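You operate a simulated robot arm through the tools that you are given. There is no shell and no other tool. Be economical: measure what you need, move in short steps, check, and stop when the job is done.

Carry out the task below with a simulated two-armed robot. There is one attempt and no reset: what you move stays moved.

Task
Fit the grey bracket level with the white one, lay the board across and stand the yellow tub on it.
Fine: slide the board up to the rails.

Only the result counts: the job must be done as asked and must still hold three seconds after the hand-in. Knocking over, shifting, dropping, spilling or breaking anything else fails it.

Robot
Two 7-joint arms with two-finger parallel grippers on one trunk that stands fixed in place. Base frame: the origin is at the foot of the trunk, x ahead of it, y to its left, z up. Lengths are in m, angles in rad, forces in N, time in s.
The left shoulder is at [0.03, 0.119, 1.085], the right one opposite. With the tool pointing down near the work surface each hand reaches from about 0.24 to 0.68 m from the base axis, measured 20 degrees to its own side. Payload 3.43 kg a hand.
Tool frame (each hand has its own): the origin (TCP) lies between the finger pads and is the grasp point; the fingertips stand 0.03 m ahead of it; z points along the fingers, y is the line along which they close. The gripper opens to 0.094 m. The fingers are 0.028 m wide and 0.01 m thick; the gripper's body (0.05 by 0.096 m) begins 0.055 m behind the TCP.
Orientation is told as [roll, pitch, yaw] about the base's x, y, z axes, in that order, counted from this pose: with the fingers straight down and closing along the base's y, the tool's x points along the base's -x, its y along +y and its z along -z.

Tools
- The arms move only by the tool arm_command. It takes "left_steps", "right_steps" or both (then of equal length, played together; a hand with none holds still); each is one flat list of numbers, 7 for each row, row after row: the shift along the base's x, y, z in m, then the turn, a rotation vector about the base's x, y, z in rad, then the opening, from 0 (shut) to 1 (fully open). In form: [tx, ty, tz, rx, ry, rz, hand, tx, ty, tz, rx, ry, rz, hand, ...]. A call has 1 to 12 rows; each row shifts and turns the commanded pose from where the row before left it. Each row takes 0.2 s and may step no farther than 0.05 m and 0.15 rad from the row before; otherwise, or with a gripper value out of range, the whole call is refused. A pose out of reach is approached as far as the arm can. The call stops where the force on the tool passes 40 N (or 10 N more than at its start, if that is more) or the arm is blocked; 0.2 s more then pass. The fingers move at their own pace (about 0.072 m/s each) and stop on an object; they squeeze with about 29 N. The grip force told is the motor's: it shows also when the fingers shut on nothing. Time passes only in rows, and 0.2 s behind the last, so rows that do not move let the fingers close. The reply holds the time, the measured pose of the TCP, the force on the tool along the base axes, the opening and the grip force, in the units named above and with some noise, with the torque about the TCP (base axes, N m) and any sound that the robot's microphone picked up.
- Cameras (640 x 400 px; columns grow to the right, rows downward): "scene" is now at [0.0374, -0.0367, 1.7866]; the picture's right is [-0.48, -0.87, 0.00], its down [-0.69, 0.38, -0.61] and it looks along [0.53, -0.30, -0.79] (base axes); focal length 321 px, centre (320, 200). "left" rides on the left gripper at [0.076, -0.014, -0.103] in its tool frame; the picture's right is [0.18, 0.98, 0.00], its down [-0.75, 0.14, -0.64] and it looks along [-0.63, 0.12, 0.77] (tool axes); focal length 243 px, centre (320, 200). "right" rides on the right gripper at [0.076, 0.014, -0.102] in its tool frame; the picture's right is [-0.18, 0.98, 0.00], its down [-0.75, -0.14, -0.64] and it looks along [-0.63, -0.12, 0.77] (tool axes); focal length 243 px, centre (320, 200). There is no depth. A picture from a camera that has moved, and an enlarged one, comes with that camera's place and axes in the base frame and with its lens.
- get_image(camera): a new picture of that camera. The clock stands still meanwhile.
- lift_body(by): slides the trunk up (or, below 0, down) by that many m; the arms and the scene camera ride with it, the base frame stays. It gives what a move gives, with no picture.
- aim_head(pan, tilt): turns the head with the scene camera to pan (to the left, within 2.496 rad either way) and tilt (down, from -0.506 to 1.204), counted from straight ahead of the robot. It gives what a move gives.
- inspect(camera, box): a new picture of the part [left, top, right, bottom] of that camera's present view, enlarged. The clock stands still meanwhile.
- hand_in(): hands the job in; it is judged then, once.

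Work in short steps. Places have to be worked out from the pictures, the camera data and where the tool is seen: move nearer, look again, correct. Check each grasp and each placing, and mend what went wrong. You have 120 turns and 78 pictures in all, those below and enlarged ones among them. Open the grippers and draw the arms clear of the work before you hand the job in, unless the task says otherwise.

The tools are called after "Call:" as name(argument=value, ...) on one line, values as JSON. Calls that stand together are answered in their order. arm_command: Moves the arms, as the interface text tells. Its arguments: {"type":"object","properties":{"left_steps":{"type":"array","items":{"type":"number"}},"right_steps":{"type":"array","items":{"type":"number"}}},"required":[]} The other tools are called the same way: lift_body (by) slides the trunk up or down; aim_head (pan, tilt) turns the head that bears the scene camera; get_image (camera) takes a picture; inspect (camera, box) takes an enlarged picture of a part of a camera's view; hand_in () hands the job in.

At the start:

```text
clock: 0.0
left_tool_pos: [0.4282, -0.0311, 1.3808]
left_tcp_rot: [0.0, -0.002, 0.001]
left_contact_force: [-0.7, -0.1, 0.0]
left_torque: [-0.02, 0.01, 0.02]
left_grip_width: 0.0939
left_grasp_force: 0.0
right_tool_pos: [0.2913, -0.3157, 1.3934]
right_tcp_rot: [0.001, -0.001, 0.0]
right_contact_force: [0.6, -0.3, -0.9]
right_torque: [0.01, -0.01, -0.02]
right_grip_width: 0.0942
right_grasp_force: 0.1
trunk travel left (down, up): [-0.35, 0.06]
head pan, tilt: [-0.506, 0.915]
```

scene: 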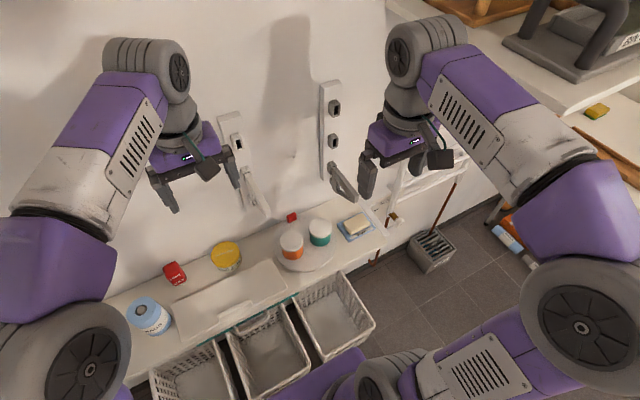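
right: 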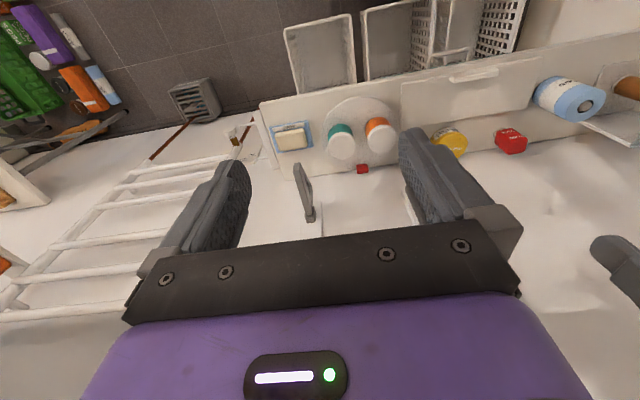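
left: 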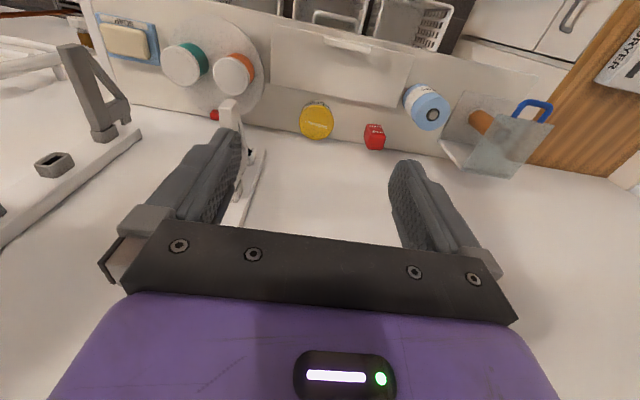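

I'll look closely at the rails and brackets first.

Call:
inspect(camera="scene", box=[200, 70, 400, 230])

Call:
inspect(camera="scene", box=[110, 200, 410, 390])

```text
2.50 times, centred on (300, 150) of scene
camera zoom: at [0.0374, -0.0367, 1.7866], right [-0.48, -0.87, 0.0], down [-0.69, 0.38, -0.61], along [0.53, -0.3, -0.79], focal length 802 px, centre (370, 325)
```

zoom: 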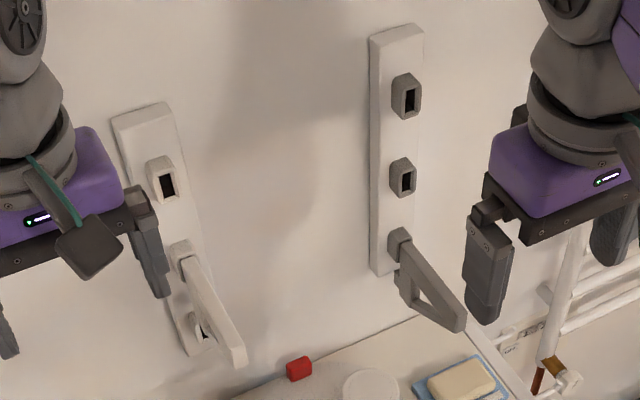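

```text
2.11 times, centred on (260, 295) of scene
camera zoom: at [0.0374, -0.0367, 1.7866], right [-0.48, -0.87, 0.0], down [-0.69, 0.38, -0.61], along [0.53, -0.3, -0.79], focal length 676 px, centre (446, 0)
```

zoom: 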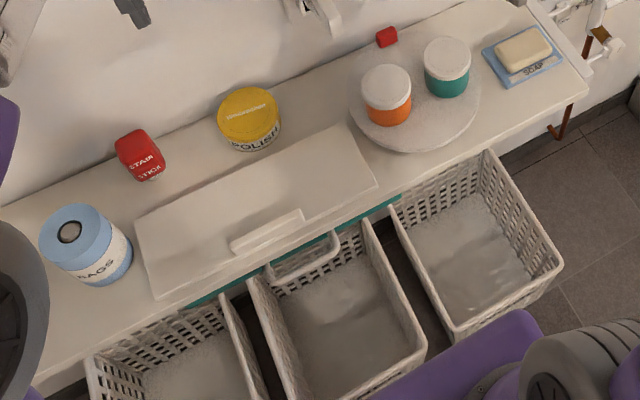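

Both wrist cameras see the brackets too; I enlarge those for triangulation.

Call:
inspect(camera="left", box=[0, 20, 280, 230])

Call:
inspect(camera="right", box=[240, 80, 440, 240])

```text
1.90 times, centred on (140, 125) of left
camera zoom: at [0.3524, -0.0449, 1.4823], right [-0.18, 0.98, 0.0], down [0.75, 0.14, 0.64], along [0.63, 0.12, -0.77], focal length 462 px, centre (663, 343)
```

zoom: 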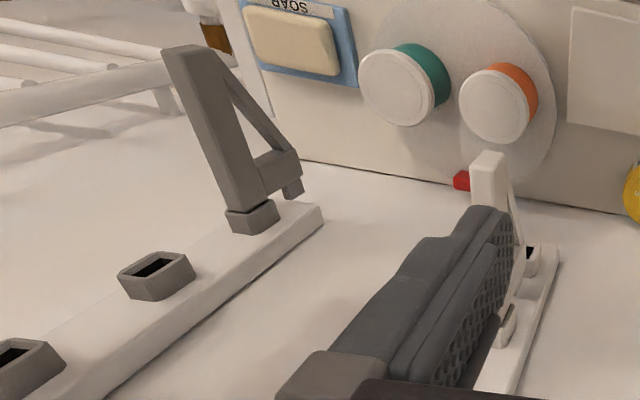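

```text
2.50 times, centred on (340, 160) of right
camera zoom: at [0.2151, -0.3008, 1.4984], right [0.18, 0.98, 0.0], down [0.75, -0.14, 0.64], along [0.63, -0.12, -0.77], focal length 606 px, centre (270, 300)
```

zoom: 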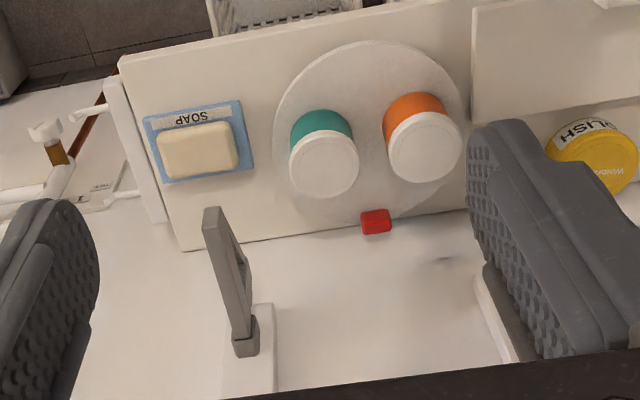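

Triangulated: rails' front x≈0.657, grey rail y≈-0.413, white y≈-0.14; sockets near z 1.04/1.15/1.264, grey bracket in the bottom one, white in the middle. I clear the left arm and bring the right camera closer to look at the grey bracket.

Call:
arm_command(left_steps=[-0.03, 0.045, 0, 0, 0, 0, 1, -0.03, 0.045, 0, 0, 0, 0, 1, -0.03, 0.045, 0, 0, 0, 0, 1, -0.03, 0.045, 0, 0, 0, 0, 1], right_steps=[0.02, -0.025, -0.02, 0, 0, 0, 1, 0.02, -0.025, -0.02, 0, 0, 0, 1, 0.02, -0.025, -0.02, 0, 0, 0, 1, 0.02, -0.02, -0.02, 0, 0, 0, 1])

Call:
get_image(camera="right")

Call:
get_image(camera="left")

Call:
get_image(camera="scene")

```text
refused: row 1 steps farther than a row can; nothing moved
```

```text
70 pictures are left
camera right: at [0.2151, -0.3008, 1.4984], right [0.18, 0.98, 0.0], down [0.75, -0.14, 0.64], along [0.63, -0.12, -0.77], focal length 243 px, centre (320, 200)
```

right: 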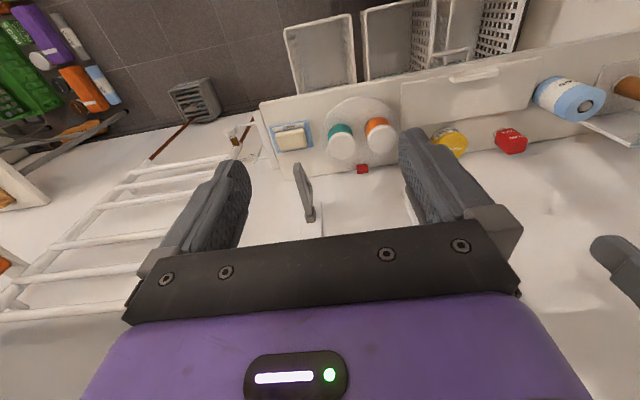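

```text
69 pictures are left
camera left: at [0.3524, -0.0449, 1.4823], right [-0.18, 0.98, 0.0], down [0.75, 0.14, 0.64], along [0.63, 0.12, -0.77], focal length 243 px, centre (320, 200)
```

left: 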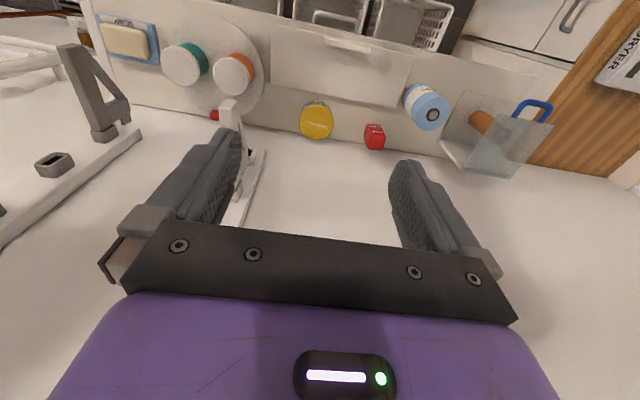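

```text
68 pictures are left
camera scene: at [0.0374, -0.0367, 1.7866], right [-0.48, -0.87, 0.0], down [-0.69, 0.38, -0.61], along [0.53, -0.3, -0.79], focal length 321 px, centre (320, 200)
```

scene: 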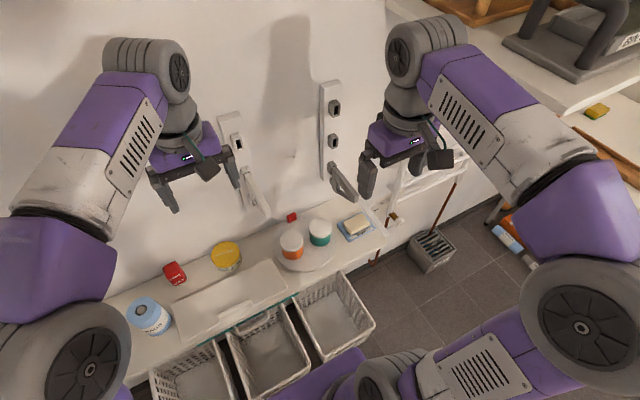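

The row was slightly too long; I redo it with shorter rows.

Call:
arm_command(left_steps=[-0.02, 0.04, 0, 0, 0, 0, 1, -0.02, 0.04, 0, 0, 0, 0, 1, -0.02, 0.04, 0, 0, 0, 0, 1, -0.02, 0.04, 0, 0, 0, 0, 1], right_steps=[0.02, -0.025, -0.02, 0, 0, 0, 1, 0.02, -0.025, -0.02, 0, 0, 0, 1, 0.02, -0.025, -0.02, 0, 0, 0, 1, 0.02, -0.02, -0.02, 0, 0, 0, 1])

```text
clock: 1.0
left_tool_pos: [0.3495, 0.1322, 1.3809]
left_tcp_rot: [0.001, -0.003, -0.001]
left_contact_force: [-0.2, 0.8, 0.2]
left_torque: [0.0, -0.02, 0.04]
left_grip_width: 0.094
left_grasp_force: 0.1
right_tool_pos: [0.3708, -0.4104, 1.3141]
right_tcp_rot: [-0.002, 0.001, 0.001]
right_contact_force: [0.8, 0.4, 0.0]
right_torque: [-0.01, 0.03, 0.0]
right_grip_width: 0.094
right_grasp_force: 0.1
trunk travel left (down, up): [-0.35, 0.06]
head pan, tilt: [-0.506, 0.915]
```

Now views of the grey bracket (right camera) and the white one / board (left camera).

Call:
inspect(camera="right", box=[200, 60, 440, 260])

Call:
get_image(camera="left")

Call:
inspect(camera="scene", box=[200, 70, 400, 230])

```text
2.00 times, centred on (320, 160) of right
camera zoom: at [0.2946, -0.397, 1.4186], right [0.18, 0.98, 0.0], down [0.75, -0.14, 0.64], along [0.63, -0.12, -0.77], focal length 485 px, centre (320, 280)
```

zoom: 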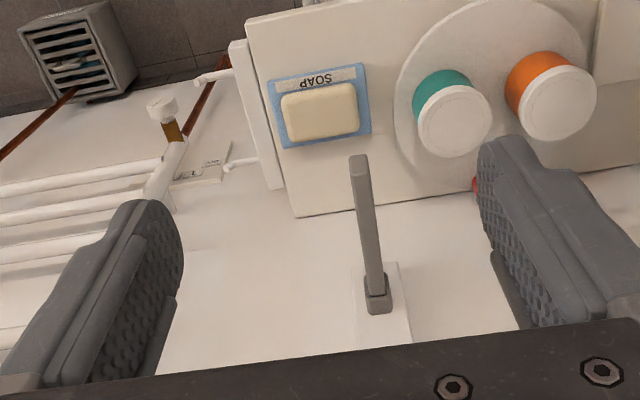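

```text
66 pictures are left
camera left: at [0.2737, 0.1178, 1.4826], right [-0.18, 0.98, 0.0], down [0.75, 0.14, 0.64], along [0.63, 0.12, -0.77], focal length 243 px, centre (320, 200)
```

left: 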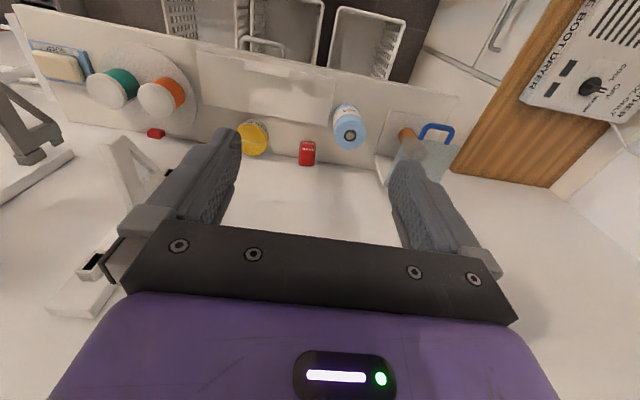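

```text
2.50 times, centred on (300, 150) of scene
camera zoom: at [0.0372, -0.0358, 1.7866], right [-0.48, -0.87, 0.0], down [-0.69, 0.38, -0.61], along [0.53, -0.3, -0.79], focal length 802 px, centre (370, 325)
```

zoom: 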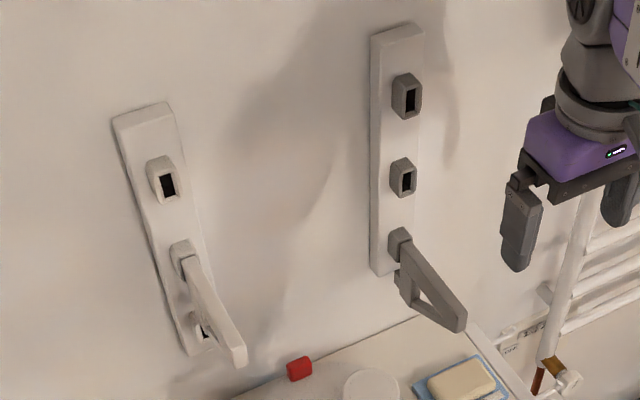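

I enlarge the mid grey socket and the seated bracket to learn how the joint works.

Call:
inspect(camera="scene", box=[315, 85, 367, 210])

Call:
inspect(camera="left", box=[0, 60, 140, 320])

```text
3.20 times, centred on (341, 148) of scene
camera zoom: at [0.0372, -0.0358, 1.7866], right [-0.48, -0.87, 0.0], down [-0.69, 0.38, -0.61], along [0.53, -0.3, -0.79], focal length 1027 px, centre (253, 368)
```

zoom: 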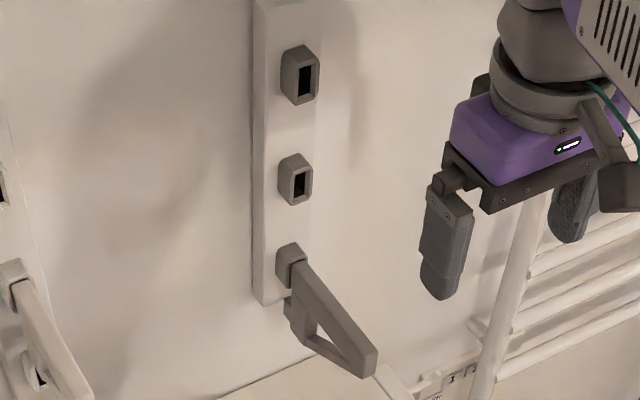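

```text
1.54 times, centred on (70, 190) of left
camera zoom: at [0.2737, 0.1178, 1.4826], right [-0.18, 0.98, 0.0], down [0.75, 0.14, 0.64], along [0.63, 0.12, -0.77], focal length 373 px, centre (705, 215)
```

zoom: 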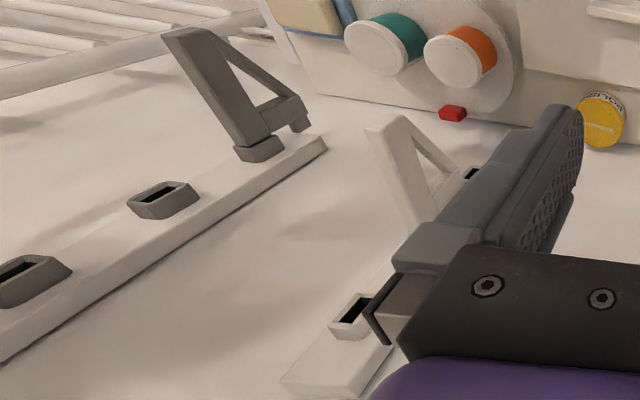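

The joint is a plain tenon pushed horizontally into the front hole of the socket. I bring the right hand above the grey bracket bar to refine its position.

Call:
arm_command(right_steps=[0.045, 0.001, -0.02, 0, 0, 0, 1, 0.045, 0.001, -0.02, 0, 0, 0, 1, 0.04, 0.001, -0.03, 0, 0, 0, 1, 0.04, 0.001, -0.03, 0, 0, 0, 1, 0, 0, -0.03, 0, 0, 0, 1])

Call:
get_image(camera="right")

Call:
inspect(camera="scene", box=[300, 90, 400, 210])

```text
clock: 2.2
left_tool_pos: [0.3489, 0.1299, 1.382]
left_tcp_rot: [0.001, -0.001, -0.001]
left_contact_force: [-1.0, 0.4, 0.7]
left_torque: [0.0, -0.04, 0.01]
left_grip_width: 0.094
left_grasp_force: 0.1
right_tool_pos: [0.5414, -0.4051, 1.1826]
right_tcp_rot: [-0.001, -0.001, 0.001]
right_contact_force: [-0.1, 0.1, -0.6]
right_torque: [-0.01, 0.01, 0.02]
right_grip_width: 0.0939
right_grasp_force: 0.2
trunk travel left (down, up): [-0.35, 0.06]
head pan, tilt: [-0.506, 0.915]
```

```text
62 pictures are left
camera right: at [0.4654, -0.3909, 1.2878], right [0.18, 0.98, 0.0], down [0.75, -0.14, 0.64], along [0.63, -0.12, -0.77], focal length 243 px, centre (320, 200)
```

right: 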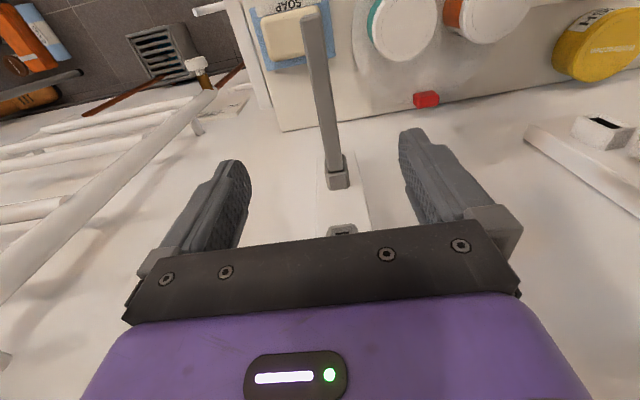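

```text
3.33 times, centred on (350, 150) of scene
camera zoom: at [0.0357, -0.037, 1.7867], right [-0.48, -0.87, 0.0], down [-0.69, 0.38, -0.61], along [0.53, -0.3, -0.79], focal length 1070 px, centre (220, 367)
```

zoom: 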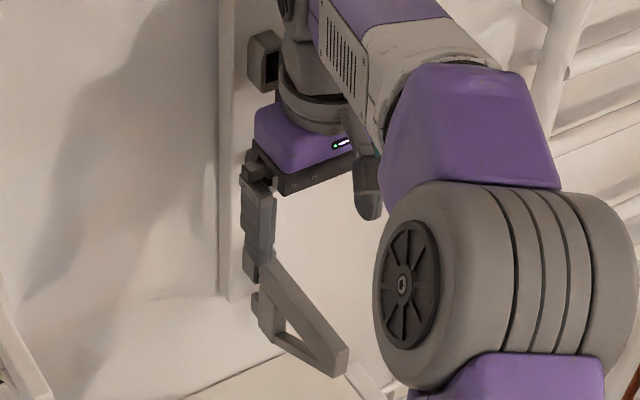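

Bar is at y≈-0.401, top z≈1.055, from x≈0.475 to the socket at ≈0.625. I lower the open fingers over it.

Call:
arm_command(right_steps=[0.005, 0.004, -0.035, 0, 0, 0, 1, 0, 0, -0.035, 0, 0, 0, 1, 0, 0, -0.035, 0, 0, 0, 1, 0, 0, -0.03, 0, 0, 0, 1])

Call:
get_image(camera="right")

Call:
inspect(camera="scene", box=[300, 90, 400, 210])

```text
clock: 3.2
left_tool_pos: [0.3497, 0.1299, 1.3828]
left_tcp_rot: [0.002, -0.001, 0.0]
left_contact_force: [0.2, 0.2, -0.1]
left_torque: [0.03, 0.02, 0.0]
left_grip_width: 0.0941
left_grasp_force: 0.1
right_tool_pos: [0.5493, -0.4013, 1.0482]
right_tcp_rot: [0.001, 0.0, 0.0]
right_contact_force: [-0.4, 0.9, -0.1]
right_torque: [0.0, 0.02, 0.02]
right_grip_width: 0.0939
right_grasp_force: 0.1
trunk travel left (down, up): [-0.35, 0.06]
head pan, tilt: [-0.506, 0.915]
```

```text
60 pictures are left
camera right: at [0.4718, -0.3874, 1.1531], right [0.18, 0.98, 0.0], down [0.75, -0.14, 0.64], along [0.63, -0.12, -0.77], focal length 243 px, centre (320, 200)
```

right: 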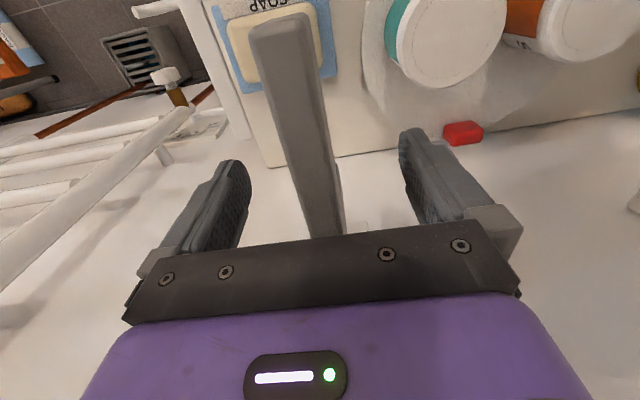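

```text
3.33 times, centred on (350, 150) of scene
camera zoom: at [0.0376, -0.037, 1.7866], right [-0.48, -0.87, 0.0], down [-0.69, 0.38, -0.61], along [0.53, -0.3, -0.79], focal length 1070 px, centre (220, 367)
```

zoom: 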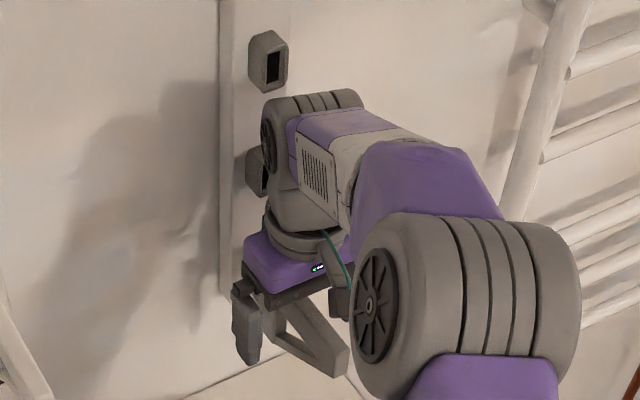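

Bar looks centred, its top about 1.075; I raise 1 cm so the pads sit on the bar and close.

Call:
arm_command(right_steps=[0, 0, 0.01, 0, 0, 0, 1, 0, 0, 0, 0, 0, 0, 0, 0, 0, 0, 0, 0, 0, 0, 0, 0, 0, 0, 0, 0, 0, 0, 0, 0, 0, 0, 0, 0])

Call:
get_image(camera="right")

```text
clock: 4.4
left_tool_pos: [0.3496, 0.1325, 1.3803]
left_tcp_rot: [0.001, -0.002, -0.001]
left_contact_force: [-0.1, -0.3, 0.5]
left_torque: [-0.01, -0.03, 0.03]
left_grip_width: 0.0941
left_grasp_force: 0.1
right_tool_pos: [0.5481, -0.4016, 1.0584]
right_tcp_rot: [0.003, 0.0, 0.002]
right_contact_force: [-1.8, 7.4, 0.2]
right_torque: [-0.02, -0.01, 0.02]
right_grip_width: 0.0194
right_grasp_force: 29.4
trunk travel left (down, up): [-0.35, 0.06]
head pan, tilt: [-0.506, 0.915]
```

```text
58 pictures are left
camera right: at [0.4712, -0.3859, 1.1638], right [0.18, 0.98, 0.0], down [0.75, -0.14, 0.64], along [0.63, -0.12, -0.77], focal length 243 px, centre (320, 200)
```

right: 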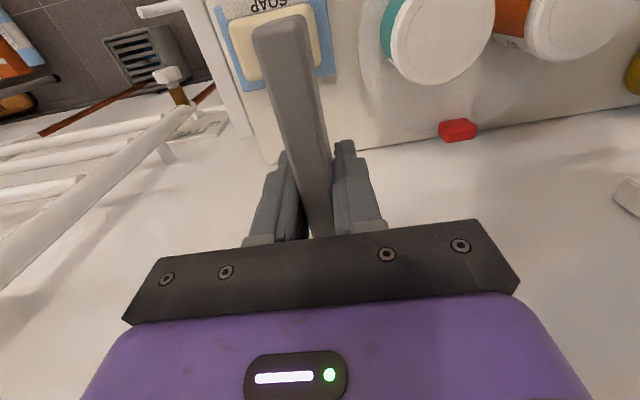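

Gripped at width 0.0194 with a 7 N sideways bias, so I relieve ~1 mm in y and pull out in small steps along -x.

Call:
arm_command(right_steps=[0, 0.0015, 0, 0, 0, 0, 0, -0.005, 0, 0, 0, 0, 0, 0, -0.005, 0, 0, 0, 0, 0, 0, -0.005, 0, 0, 0, 0, 0, 0])

```text
clock: 5.4
left_tool_pos: [0.3506, 0.1309, 1.3806]
left_tcp_rot: [0.0, 0.0, 0.001]
left_contact_force: [0.3, -0.2, 0.1]
left_torque: [0.01, -0.02, -0.02]
left_grip_width: 0.0938
left_grasp_force: 0.1
right_tool_pos: [0.5316, -0.4001, 1.0591]
right_tcp_rot: [0.0, 0.001, 0.0]
right_contact_force: [0.6, 0.8, 0.4]
right_torque: [-0.03, 0.02, -0.02]
right_grip_width: 0.0196
right_grasp_force: 29.6
trunk travel left (down, up): [-0.35, 0.06]
head pan, tilt: [-0.506, 0.915]
```

It came with little force; I check whether the bracket moved with the fingers.

Call:
arm_command(right_steps=[-0.015, 0, 0, 0, 0, 0, 0, -0.015, 0, 0, 0, 0, 0, 0])

Call:
get_image(camera="right")

Call:
inspect(camera="scene", box=[220, 90, 400, 210])

```text
clock: 6.0
left_tool_pos: [0.3498, 0.1309, 1.3796]
left_tcp_rot: [0.001, -0.002, 0.0]
left_contact_force: [-0.6, -0.4, 0.1]
left_torque: [0.03, 0.0, -0.03]
left_grip_width: 0.094
left_grasp_force: 0.0
right_tool_pos: [0.5011, -0.4013, 1.0589]
right_tcp_rot: [-0.001, 0.0, 0.0]
right_contact_force: [0.1, 0.5, 0.1]
right_torque: [0.0, -0.01, -0.02]
right_grip_width: 0.0198
right_grasp_force: 28.7
trunk travel left (down, up): [-0.35, 0.06]
head pan, tilt: [-0.506, 0.915]
```

```text
57 pictures are left
camera right: at [0.4245, -0.3874, 1.1635], right [0.18, 0.98, 0.0], down [0.75, -0.14, 0.64], along [0.63, -0.12, -0.77], focal length 243 px, centre (320, 200)
```

right: 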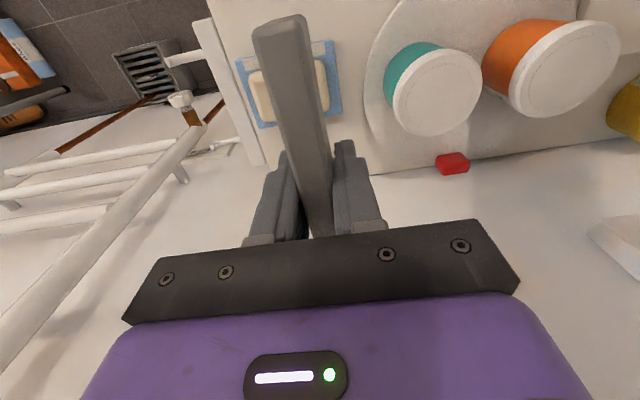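

```text
3.33 times, centred on (310, 150) of scene
camera zoom: at [0.0371, -0.0367, 1.7866], right [-0.48, -0.87, 0.0], down [-0.69, 0.38, -0.61], along [0.53, -0.3, -0.79], focal length 1070 px, centre (353, 367)
```

zoom: 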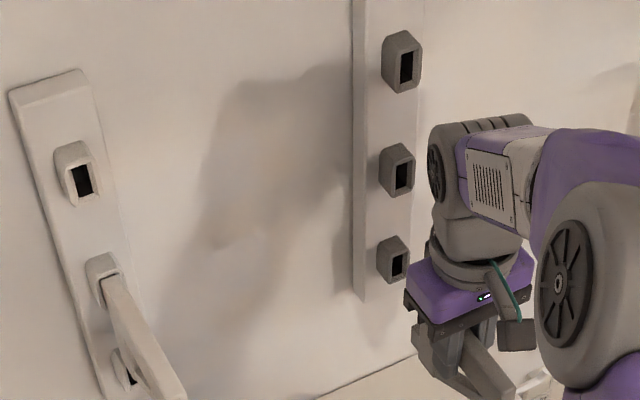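

Bracket is out and held. To measure socket spacing exactly, I'll view the mid socket, then lower the trunk 0.11 m and see whether the bottom socket lands on the same pixels.

Call:
inspect(camera="scene", box=[304, 124, 364, 162])

Call:
lift_body(by=-0.11)

Call:
inspect(camera="scene", box=[304, 124, 364, 162])

```text
10.53 times, centred on (334, 143) of scene
camera zoom: at [0.0371, -0.0367, 1.7866], right [-0.48, -0.87, 0.0], down [-0.69, 0.38, -0.61], along [0.53, -0.3, -0.79], focal length 3378 px, centre (173, 800)
```

zoom: 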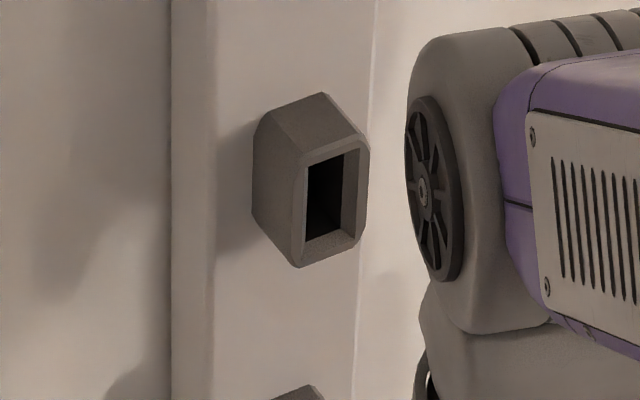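

```text
clock: 7.4
left_tool_pos: [0.35, 0.1313, 1.2711]
left_tcp_rot: [0.001, 0.0, 0.001]
left_contact_force: [0.1, 0.4, -0.5]
left_torque: [0.01, -0.03, 0.01]
left_grip_width: 0.0941
left_grasp_force: 0.0
right_tool_pos: [0.5019, -0.402, 0.9479]
right_tcp_rot: [0.0, -0.002, 0.0]
right_contact_force: [6.9, -0.2, -2.5]
right_torque: [-0.04, -0.42, -0.02]
right_grip_width: 0.0196
right_grasp_force: 28.6
trunk travel left (down, up): [-0.24, 0.17]
head pan, tilt: [-0.506, 0.915]
```

```text
10.53 times, centred on (334, 143) of scene
camera zoom: at [0.038, -0.0368, 1.6766], right [-0.48, -0.87, 0.0], down [-0.69, 0.38, -0.61], along [0.53, -0.3, -0.79], focal length 3378 px, centre (173, 800)
```

zoom: 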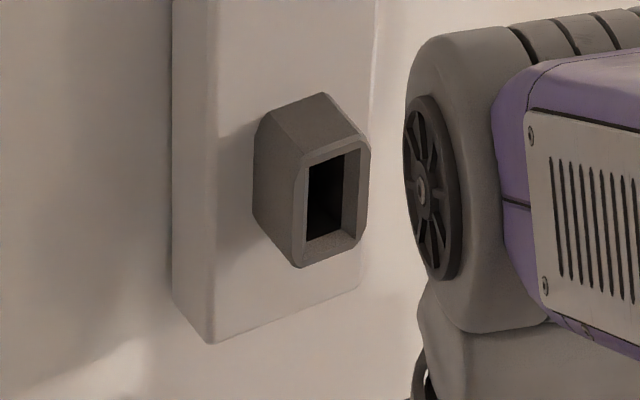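

Spacing is exactly 0.11 m. There's a small contact reading; I go back up and re-read.

Call:
lift_body(by=0.11)

Call:
arm_command(right_steps=[0, 0, 0.03, 0, 0, 0, 0, 0, 0, 0.04, 0, 0, 0, 0, 0, 0, 0.04, 0, 0, 0, 0, 0, 0, 0, 0, 0, 0, 0])

Call:
inspect(camera="scene", box=[300, 90, 400, 210])

Call:
get_image(camera="right")

```text
clock: 8.8
left_tool_pos: [0.3502, 0.1304, 1.3813]
left_tcp_rot: [-0.001, -0.002, 0.0]
left_contact_force: [-0.2, 0.2, -0.5]
left_torque: [-0.02, 0.0, 0.01]
left_grip_width: 0.094
left_grasp_force: 0.0
right_tool_pos: [0.5018, -0.4007, 1.0586]
right_tcp_rot: [-0.001, -0.001, 0.0]
right_contact_force: [0.3, -0.9, -0.5]
right_torque: [0.0, 0.02, 0.02]
right_grip_width: 0.0198
right_grasp_force: 29.2
trunk travel left (down, up): [-0.35, 0.06]
head pan, tilt: [-0.506, 0.915]
```

```text
clock: 9.8
left_tool_pos: [0.3504, 0.1301, 1.3799]
left_tcp_rot: [0.001, -0.001, 0.001]
left_contact_force: [0.5, 0.6, 0.0]
left_torque: [-0.03, 0.02, -0.02]
left_grip_width: 0.0939
left_grasp_force: 0.0
right_tool_pos: [0.5026, -0.4036, 1.1678]
right_tcp_rot: [-0.001, -0.001, 0.0]
right_contact_force: [0.8, -0.1, -1.1]
right_torque: [0.04, 0.03, -0.01]
right_grip_width: 0.0195
right_grasp_force: 28.9
trunk travel left (down, up): [-0.35, 0.06]
head pan, tilt: [-0.506, 0.915]
```

```text
3.33 times, centred on (350, 150) of scene
camera zoom: at [0.038, -0.0371, 1.7866], right [-0.48, -0.87, 0.0], down [-0.69, 0.38, -0.61], along [0.53, -0.3, -0.79], focal length 1070 px, centre (220, 367)
```

zoom: 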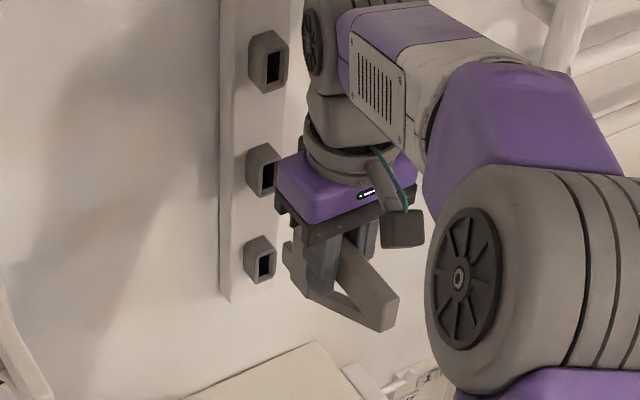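

```text
52 pictures are left
camera right: at [0.426, -0.3873, 1.2728], right [0.18, 0.98, 0.0], down [0.75, -0.14, 0.64], along [0.63, -0.12, -0.77], focal length 243 px, centre (320, 200)
```

right: 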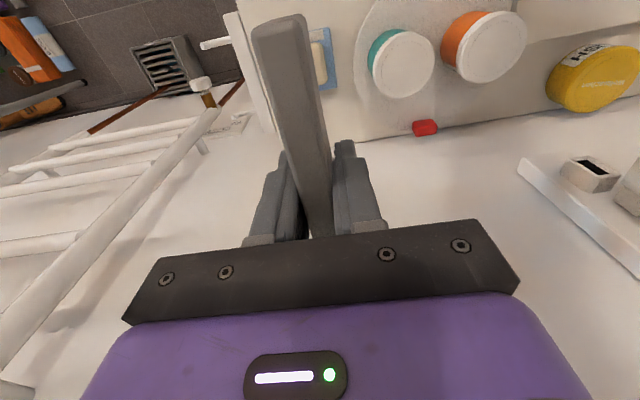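

The bracket sits unchanged in the fingers, exactly 0.11 m above and 0.045 m out from its old seat. I push it straight in by small steps.

Call:
arm_command(right_steps=[0.01, 0, 0, 0, 0, 0, 0, 0.008, 0, 0, 0, 0, 0, 0, 0.006, 0, 0, 0, 0, 0, 0, 0.006, 0, 0, 0, 0, 0, 0, 0.005, 0, 0, 0, 0, 0, 0, 0.005, 0, 0, 0, 0, 0, 0, 0.004, 0, 0, 0, 0, 0, 0])

```text
clock: 11.4
left_tool_pos: [0.3499, 0.1302, 1.3802]
left_tcp_rot: [0.001, 0.0, 0.0]
left_contact_force: [0.1, 0.3, 0.4]
left_torque: [-0.03, -0.01, -0.01]
left_grip_width: 0.0941
left_grasp_force: 0.1
right_tool_pos: [0.5458, -0.4013, 1.1689]
right_tcp_rot: [-0.001, 0.0, 0.0]
right_contact_force: [-0.1, 1.2, -0.1]
right_torque: [0.0, -0.03, 0.12]
right_grip_width: 0.0196
right_grasp_force: 29.5
trunk travel left (down, up): [-0.35, 0.06]
head pan, tilt: [-0.506, 0.915]
```

It slid in without resistance; a few more mm until it seats.

Call:
arm_command(right_steps=[0.002, 0, 0, 0, 0, 0, 0, 0.002, 0, 0, 0, 0, 0, 0, 0.002, 0, 0, 0, 0, 0, 0, 0, 0, 0, 0, 0, 0, 0])

Call:
get_image(camera="right")

Call:
inspect(camera="scene", box=[300, 90, 400, 210])

```text
clock: 12.4
left_tool_pos: [0.3454, 0.1319, 1.3814]
left_tcp_rot: [-0.001, -0.002, 0.001]
left_contact_force: [0.5, -0.4, -0.6]
left_torque: [-0.01, 0.0, 0.0]
left_grip_width: 0.0943
left_grasp_force: 0.0
right_tool_pos: [0.5477, -0.4018, 1.1695]
right_tcp_rot: [0.0, 0.004, -0.002]
right_contact_force: [-21.0, 5.6, -4.4]
right_torque: [-0.04, -0.06, 0.14]
right_grip_width: 0.0196
right_grasp_force: 28.7
trunk travel left (down, up): [-0.35, 0.06]
head pan, tilt: [-0.506, 0.915]
```

```text
51 pictures are left
camera right: at [0.4714, -0.3873, 1.2741], right [0.18, 0.98, 0.0], down [0.76, -0.14, 0.64], along [0.63, -0.12, -0.77], focal length 243 px, centre (320, 200)
```

right: 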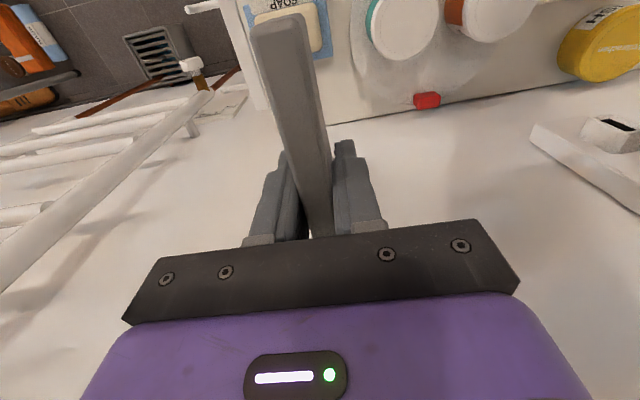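

```text
3.33 times, centred on (350, 150) of scene
camera zoom: at [0.0334, -0.0359, 1.7867], right [-0.48, -0.87, 0.0], down [-0.69, 0.38, -0.61], along [0.54, -0.3, -0.79], focal length 1070 px, centre (220, 367)
```

zoom: 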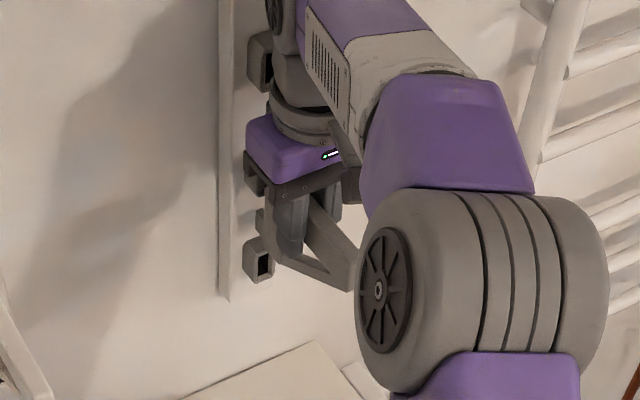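

It is seated against a stop (21 N). I release and rise straight up.

Call:
arm_command(right_steps=[0, 0, 0, 0, 0, 0, 0.5, -0.003, 0, 0, 0, 0, 0, 1, 0, 0, 0, 0, 0, 0, 1, 0, 0, 0.03, 0, 0, 0, 1, 0, 0, 0.04, 0, 0, 0, 1, -0.03, 0, 0.03, 0, 0, 0, 1, -0.045, 0, 0, 0, 0, 0, 1, -0.045, 0, 0, 0, 0, 0, 1, -0.045, 0, 0, 0, 0, 0, 1, -0.045, 0, 0, 0, 0, 0, 1])

Call:
inspect(camera="scene", box=[200, 70, 400, 230])

Call:
inspect(camera="left", box=[0, 0, 260, 180])

```text
clock: 14.6
left_tool_pos: [0.349, 0.1311, 1.3816]
left_tcp_rot: [0.001, -0.002, -0.001]
left_contact_force: [0.3, -0.1, 0.4]
left_torque: [-0.03, -0.03, 0.0]
left_grip_width: 0.0938
left_grasp_force: 0.0
right_tool_pos: [0.3362, -0.4023, 1.2677]
right_tcp_rot: [-0.002, 0.001, 0.004]
right_contact_force: [-0.5, -0.3, -0.7]
right_torque: [0.02, -0.05, -0.01]
right_grip_width: 0.094
right_grasp_force: 0.0
trunk travel left (down, up): [-0.35, 0.06]
head pan, tilt: [-0.506, 0.915]
```

```text
2.50 times, centred on (300, 150) of scene
camera zoom: at [0.0357, -0.0365, 1.7867], right [-0.48, -0.87, 0.0], down [-0.69, 0.38, -0.61], along [0.53, -0.3, -0.79], focal length 802 px, centre (370, 325)
```

zoom: 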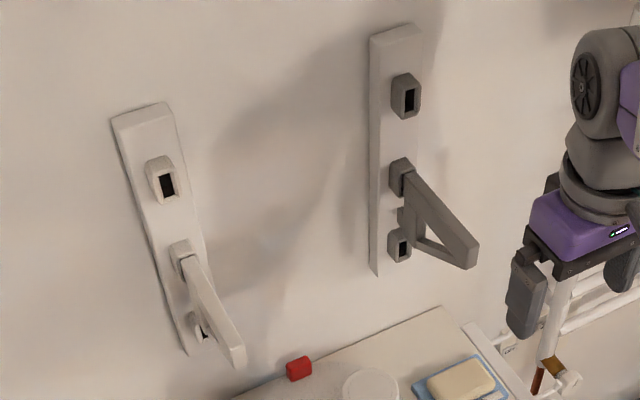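

```text
2.22 times, centred on (130, 90) of left
camera zoom: at [0.2727, 0.1169, 1.4832], right [-0.18, 0.98, 0.0], down [0.75, 0.14, 0.64], along [0.63, 0.12, -0.77], focal length 539 px, centre (742, 444)
```

zoom: 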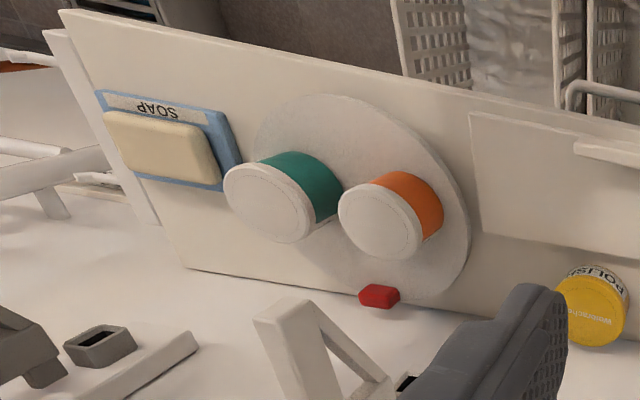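

Grey bracket is now in the middle socket, level with the white. Now I study the board and the tub.

Call:
aim_head(pan=-0.05, tilt=1.05)

Call:
get_image(camera="scene")

Call:
inspect(camera="left", box=[170, 10, 370, 180])

```text
clock: 15.5
left_tool_pos: [0.3499, 0.1314, 1.381]
left_tcp_rot: [-0.001, -0.002, 0.0]
left_contact_force: [0.3, 0.1, 0.2]
left_torque: [0.03, -0.03, 0.03]
left_grip_width: 0.094
left_grasp_force: 0.1
right_tool_pos: [0.3374, -0.4029, 1.2672]
right_tcp_rot: [-0.001, 0.001, 0.0]
right_contact_force: [-0.2, 0.0, -0.1]
right_torque: [-0.01, 0.0, -0.01]
right_grip_width: 0.094
right_grasp_force: 0.0
trunk travel left (down, up): [-0.35, 0.06]
head pan, tilt: [-0.051, 1.051]
```

```text
47 pictures are left
camera scene: at [0.038, -0.004, 1.7771], right [-0.05, -1.0, 0.0], down [-0.87, 0.04, -0.5], along [0.5, -0.03, -0.87], focal length 321 px, centre (320, 200)
```

scene: 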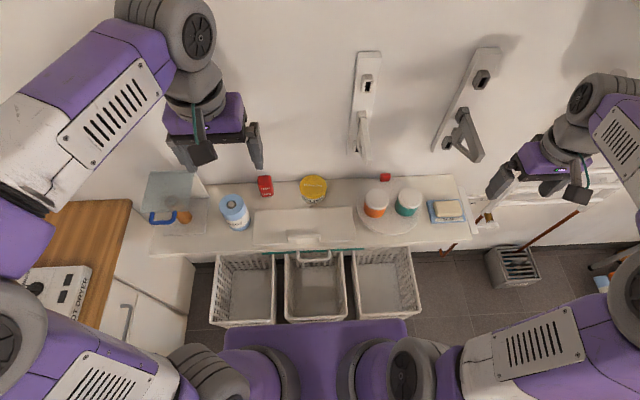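

```text
2.35 times, centred on (270, 95) of left
camera zoom: at [0.2738, 0.1167, 1.483], right [-0.18, 0.98, 0.0], down [0.75, 0.14, 0.64], along [0.63, 0.12, -0.77], focal length 571 px, centre (438, 447)
```

zoom: 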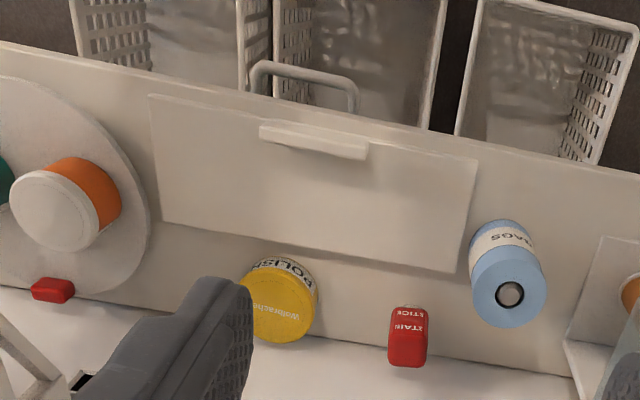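

I zoom the scene camera on board and tub for accurate triangulation.

Call:
inspect(camera="scene", box=[215, 160, 395, 272])

Call:
inspect(camera="scene", box=[330, 40, 510, 160])

```text
3.56 times, centred on (305, 216) of scene
camera zoom: at [0.038, -0.004, 1.7771], right [-0.05, -1.0, 0.0], down [-0.87, 0.04, -0.5], along [0.5, -0.03, -0.87], focal length 1141 px, centre (373, 143)
```

zoom: 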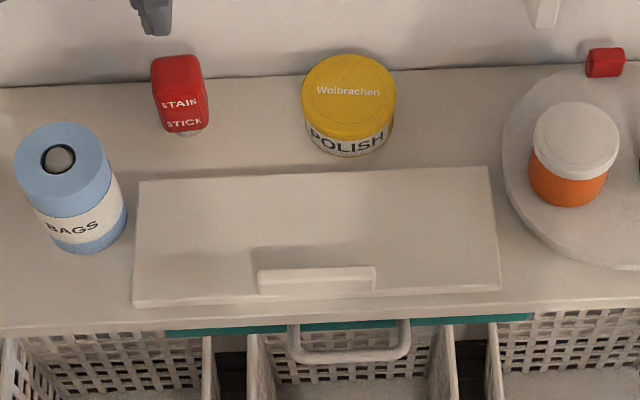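

```text
3.33 times, centred on (420, 100) of scene
camera zoom: at [0.038, -0.004, 1.7771], right [-0.05, -1.0, 0.0], down [-0.87, 0.04, -0.5], along [0.5, -0.03, -0.87], focal length 1070 px, centre (-13, 533)
```

zoom: 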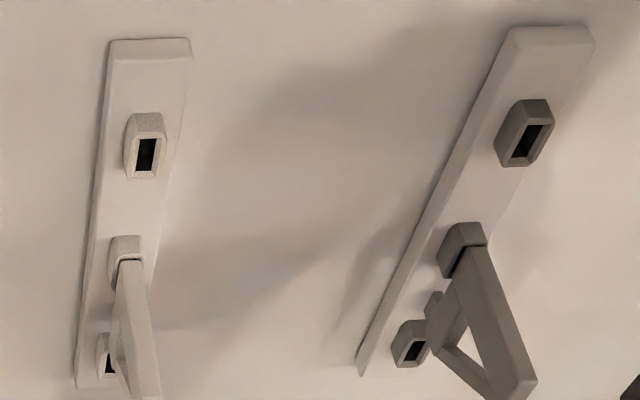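

Board: x 0.42–0.54, y −0.137–0.187, top z≈0.84, with a grip ridge at about (0.43, 0.026). I'll take it by the ridge with the right hand, fingers closing along x: yaw 90° while travelling clear of the brackets, and move the left arm away.

Call:
arm_command(left_steps=[0, 0.03, 0, 0, 0, 0, 1, 0, 0.03, 0, 0, 0, 0, 1, 0, 0.03, 0, 0, 0, 0, 1, 0, 0.03, 0, 0, 0, 0, 1, 0, 0.03, 0, 0, 0, 0, 1, 0, 0, 0, 0, 0, 0, 1, 0, 0, 0, 0, 0, 0, 1, 0, 0, 0, 0, 0, 0, 1, 0, 0, 0, 0, 0, 0, 1, 0, 0, 0, 0, 0, 0, 1, 0, 0, 0, 0, 0, 0, 1], right_steps=[0, 0.038, -0.015, 0, 0, 0.1428, 1, 0, 0.038, -0.015, 0, 0, 0.1428, 1, 0, 0.038, -0.015, 0, 0, 0.1428, 1, 0, 0.038, -0.015, 0, 0, 0.1428, 1, 0, 0.038, -0.015, 0, 0, 0.1428, 1, 0, 0.038, -0.015, 0, 0, 0.1428, 1, 0, 0.038, -0.015, 0, 0, 0.1428, 1, 0, 0.038, -0.015, 0, 0, 0.1428, 1, 0, 0.038, -0.015, 0, 0, 0.1428, 1, 0, 0.038, -0.015, 0, 0, 0.1428, 1, 0, 0.038, -0.015, 0, 0, 0.1428, 1])

```text
clock: 17.9
left_tool_pos: [0.3507, 0.2836, 1.3799]
left_tcp_rot: [-0.002, -0.002, -0.001]
left_contact_force: [-0.4, -0.8, -0.3]
left_torque: [-0.01, 0.02, -0.01]
left_grip_width: 0.094
left_grasp_force: 0.0
right_tool_pos: [0.3399, 0.0167, 1.1034]
right_tcp_rot: [0.001, -0.001, 1.572]
right_contact_force: [0.6, 0.6, 0.0]
right_torque: [-0.02, 0.01, -0.01]
right_grip_width: 0.0942
right_grasp_force: 0.1
trunk travel left (down, up): [-0.35, 0.06]
head pan, tilt: [-0.051, 1.051]
```

Yaw reached. I move over the ridge at a safe height and look with both cameras.

Call:
arm_command(right_steps=[0.03, 0.003, -0.03, 0, 0, 0, 1, 0.03, 0.003, -0.03, 0, 0, 0, 1, 0.03, 0.003, -0.03, 0, 0, 0, 1, 0, 0, -0.03, 0, 0, 0, 1])

Call:
get_image(camera="right")

Call:
get_image(camera="scene")

```text
clock: 18.9
left_tool_pos: [0.3517, 0.2821, 1.3809]
left_tcp_rot: [0.0, -0.003, -0.001]
left_contact_force: [0.8, -0.9, -0.5]
left_torque: [0.02, -0.01, -0.01]
left_grip_width: 0.0939
left_grasp_force: 0.0
right_tool_pos: [0.4247, 0.0253, 0.9836]
right_tcp_rot: [-0.001, 0.001, 1.57]
right_contact_force: [0.3, -0.4, -0.1]
right_torque: [0.0, 0.04, 0.0]
right_grip_width: 0.094
right_grasp_force: 0.0
trunk travel left (down, up): [-0.35, 0.06]
head pan, tilt: [-0.051, 1.051]
```

```text
43 pictures are left
camera right: at [0.411, -0.0513, 1.088], right [-0.98, 0.18, 0.0], down [0.14, 0.75, 0.64], along [0.12, 0.63, -0.77], focal length 243 px, centre (320, 200)
```

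right: 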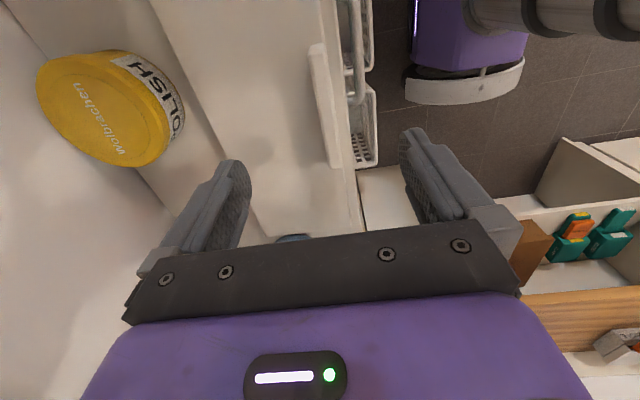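

```text
42 pictures are left
camera scene: at [0.0384, -0.0034, 1.777], right [-0.05, -1.0, 0.0], down [-0.87, 0.04, -0.5], along [0.5, -0.03, -0.87], focal length 321 px, centre (320, 200)
```

scene: 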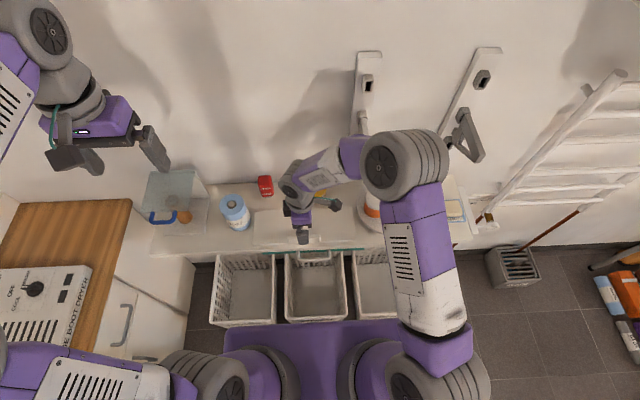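

I zoom in on the ridge to fix its x extent relative to the board edge.

Call:
inspect(camera="right", box=[260, 20, 400, 190])

```text
2.35 times, centred on (330, 105) of right
camera zoom: at [0.411, -0.0513, 1.088], right [-0.98, 0.18, 0.0], down [0.14, 0.75, 0.64], along [0.12, 0.63, -0.77], focal length 571 px, centre (296, 424)
```

zoom: 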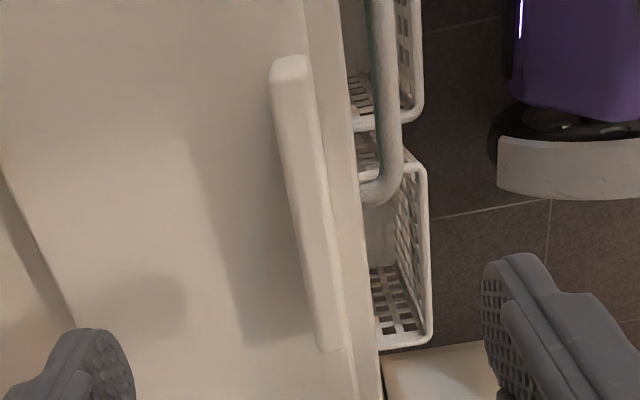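

Ridge is flush with the board's front edge, centre x≈0.424, y≈0.025. I descend to just above the board surface.

Call:
arm_command(right_steps=[0, 0, -0.035, 0, 0, 0, 1, 0, 0, -0.035, 0, 0, 0, 1, 0, 0, -0.02, 0, 0, 0, 1, 0, 0, -0.01, 0, 0, 0, 1])

Call:
get_image(camera="right")

Call:
inspect(camera="scene", box=[240, 170, 380, 258])

```text
clock: 19.9
left_tool_pos: [0.3502, 0.2825, 1.3806]
left_tcp_rot: [0.001, -0.002, -0.001]
left_contact_force: [1.4, -0.2, -0.4]
left_torque: [-0.04, 0.03, 0.0]
left_grip_width: 0.0943
left_grasp_force: 0.0
right_tool_pos: [0.4302, 0.0239, 0.8935]
right_tcp_rot: [-0.011, 0.001, 1.569]
right_contact_force: [-7.6, -3.6, 22.9]
right_torque: [-0.2, -0.71, -0.21]
right_grip_width: 0.0905
right_grasp_force: 0.0
trunk travel left (down, up): [-0.35, 0.06]
head pan, tilt: [-0.051, 1.051]
stopped in row 4 (right hand): the force on the tool passed its limit at 48 N (the readings are from after the stop); the commanded pose is now the measured one
```

```text
40 pictures are left
camera right: at [0.4153, -0.0509, 0.9982], right [-0.98, 0.19, -0.01], down [0.14, 0.75, 0.64], along [0.13, 0.63, -0.77], focal length 243 px, centre (320, 200)
```

right: 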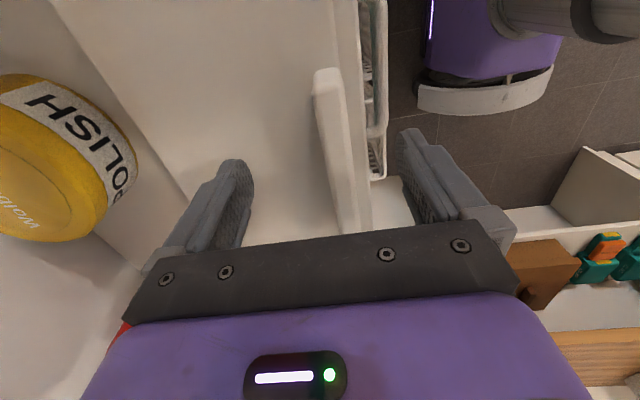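

```text
4.55 times, centred on (310, 214) of scene
camera zoom: at [0.0371, -0.0039, 1.7772], right [-0.05, -1.0, 0.0], down [-0.87, 0.04, -0.5], along [0.5, -0.03, -0.87], focal length 1459 px, centre (366, 136)
```

zoom: 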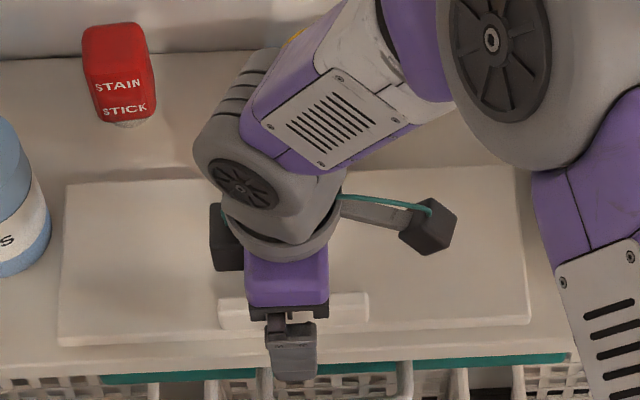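

The back finger touched the board top at about z 0.863, so I raise 4 mm, shift back to centre on the ridge (x≈0.418) and close.

Call:
arm_command(right_steps=[0, 0, 0.005, 0, 0, 0, 1, -0.01, 0, 0, 0, 0, 0, 1, 0, 0, 0, 0, 0, 0, 0.5, 0, 0, 0, 0, 0, 0, 0.3, 0, 0, 0, 0, 0, 0, 0.3])

Call:
get_image(camera="right")

```text
clock: 21.1
left_tool_pos: [0.3507, 0.2818, 1.382]
left_tcp_rot: [0.0, -0.001, 0.0]
left_contact_force: [-0.4, 0.3, 0.8]
left_torque: [-0.02, -0.01, -0.02]
left_grip_width: 0.0942
left_grasp_force: 0.1
right_tool_pos: [0.422, 0.0249, 0.8964]
right_tcp_rot: [-0.01, -0.002, 1.569]
right_contact_force: [0.4, 0.3, 0.6]
right_torque: [0.0, 0.0, -0.03]
right_grip_width: 0.0285
right_grasp_force: 0.1
trunk travel left (down, up): [-0.35, 0.06]
head pan, tilt: [-0.051, 1.051]
```

```text
38 pictures are left
camera right: at [0.4056, -0.0509, 1.0013], right [-0.98, 0.18, -0.01], down [0.14, 0.75, 0.64], along [0.13, 0.63, -0.77], focal length 243 px, centre (320, 200)
```

right: 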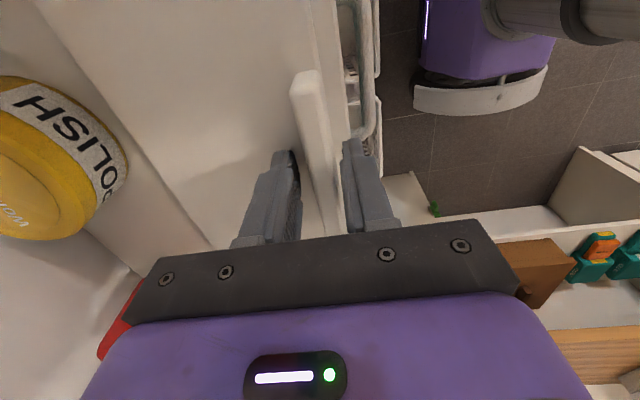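

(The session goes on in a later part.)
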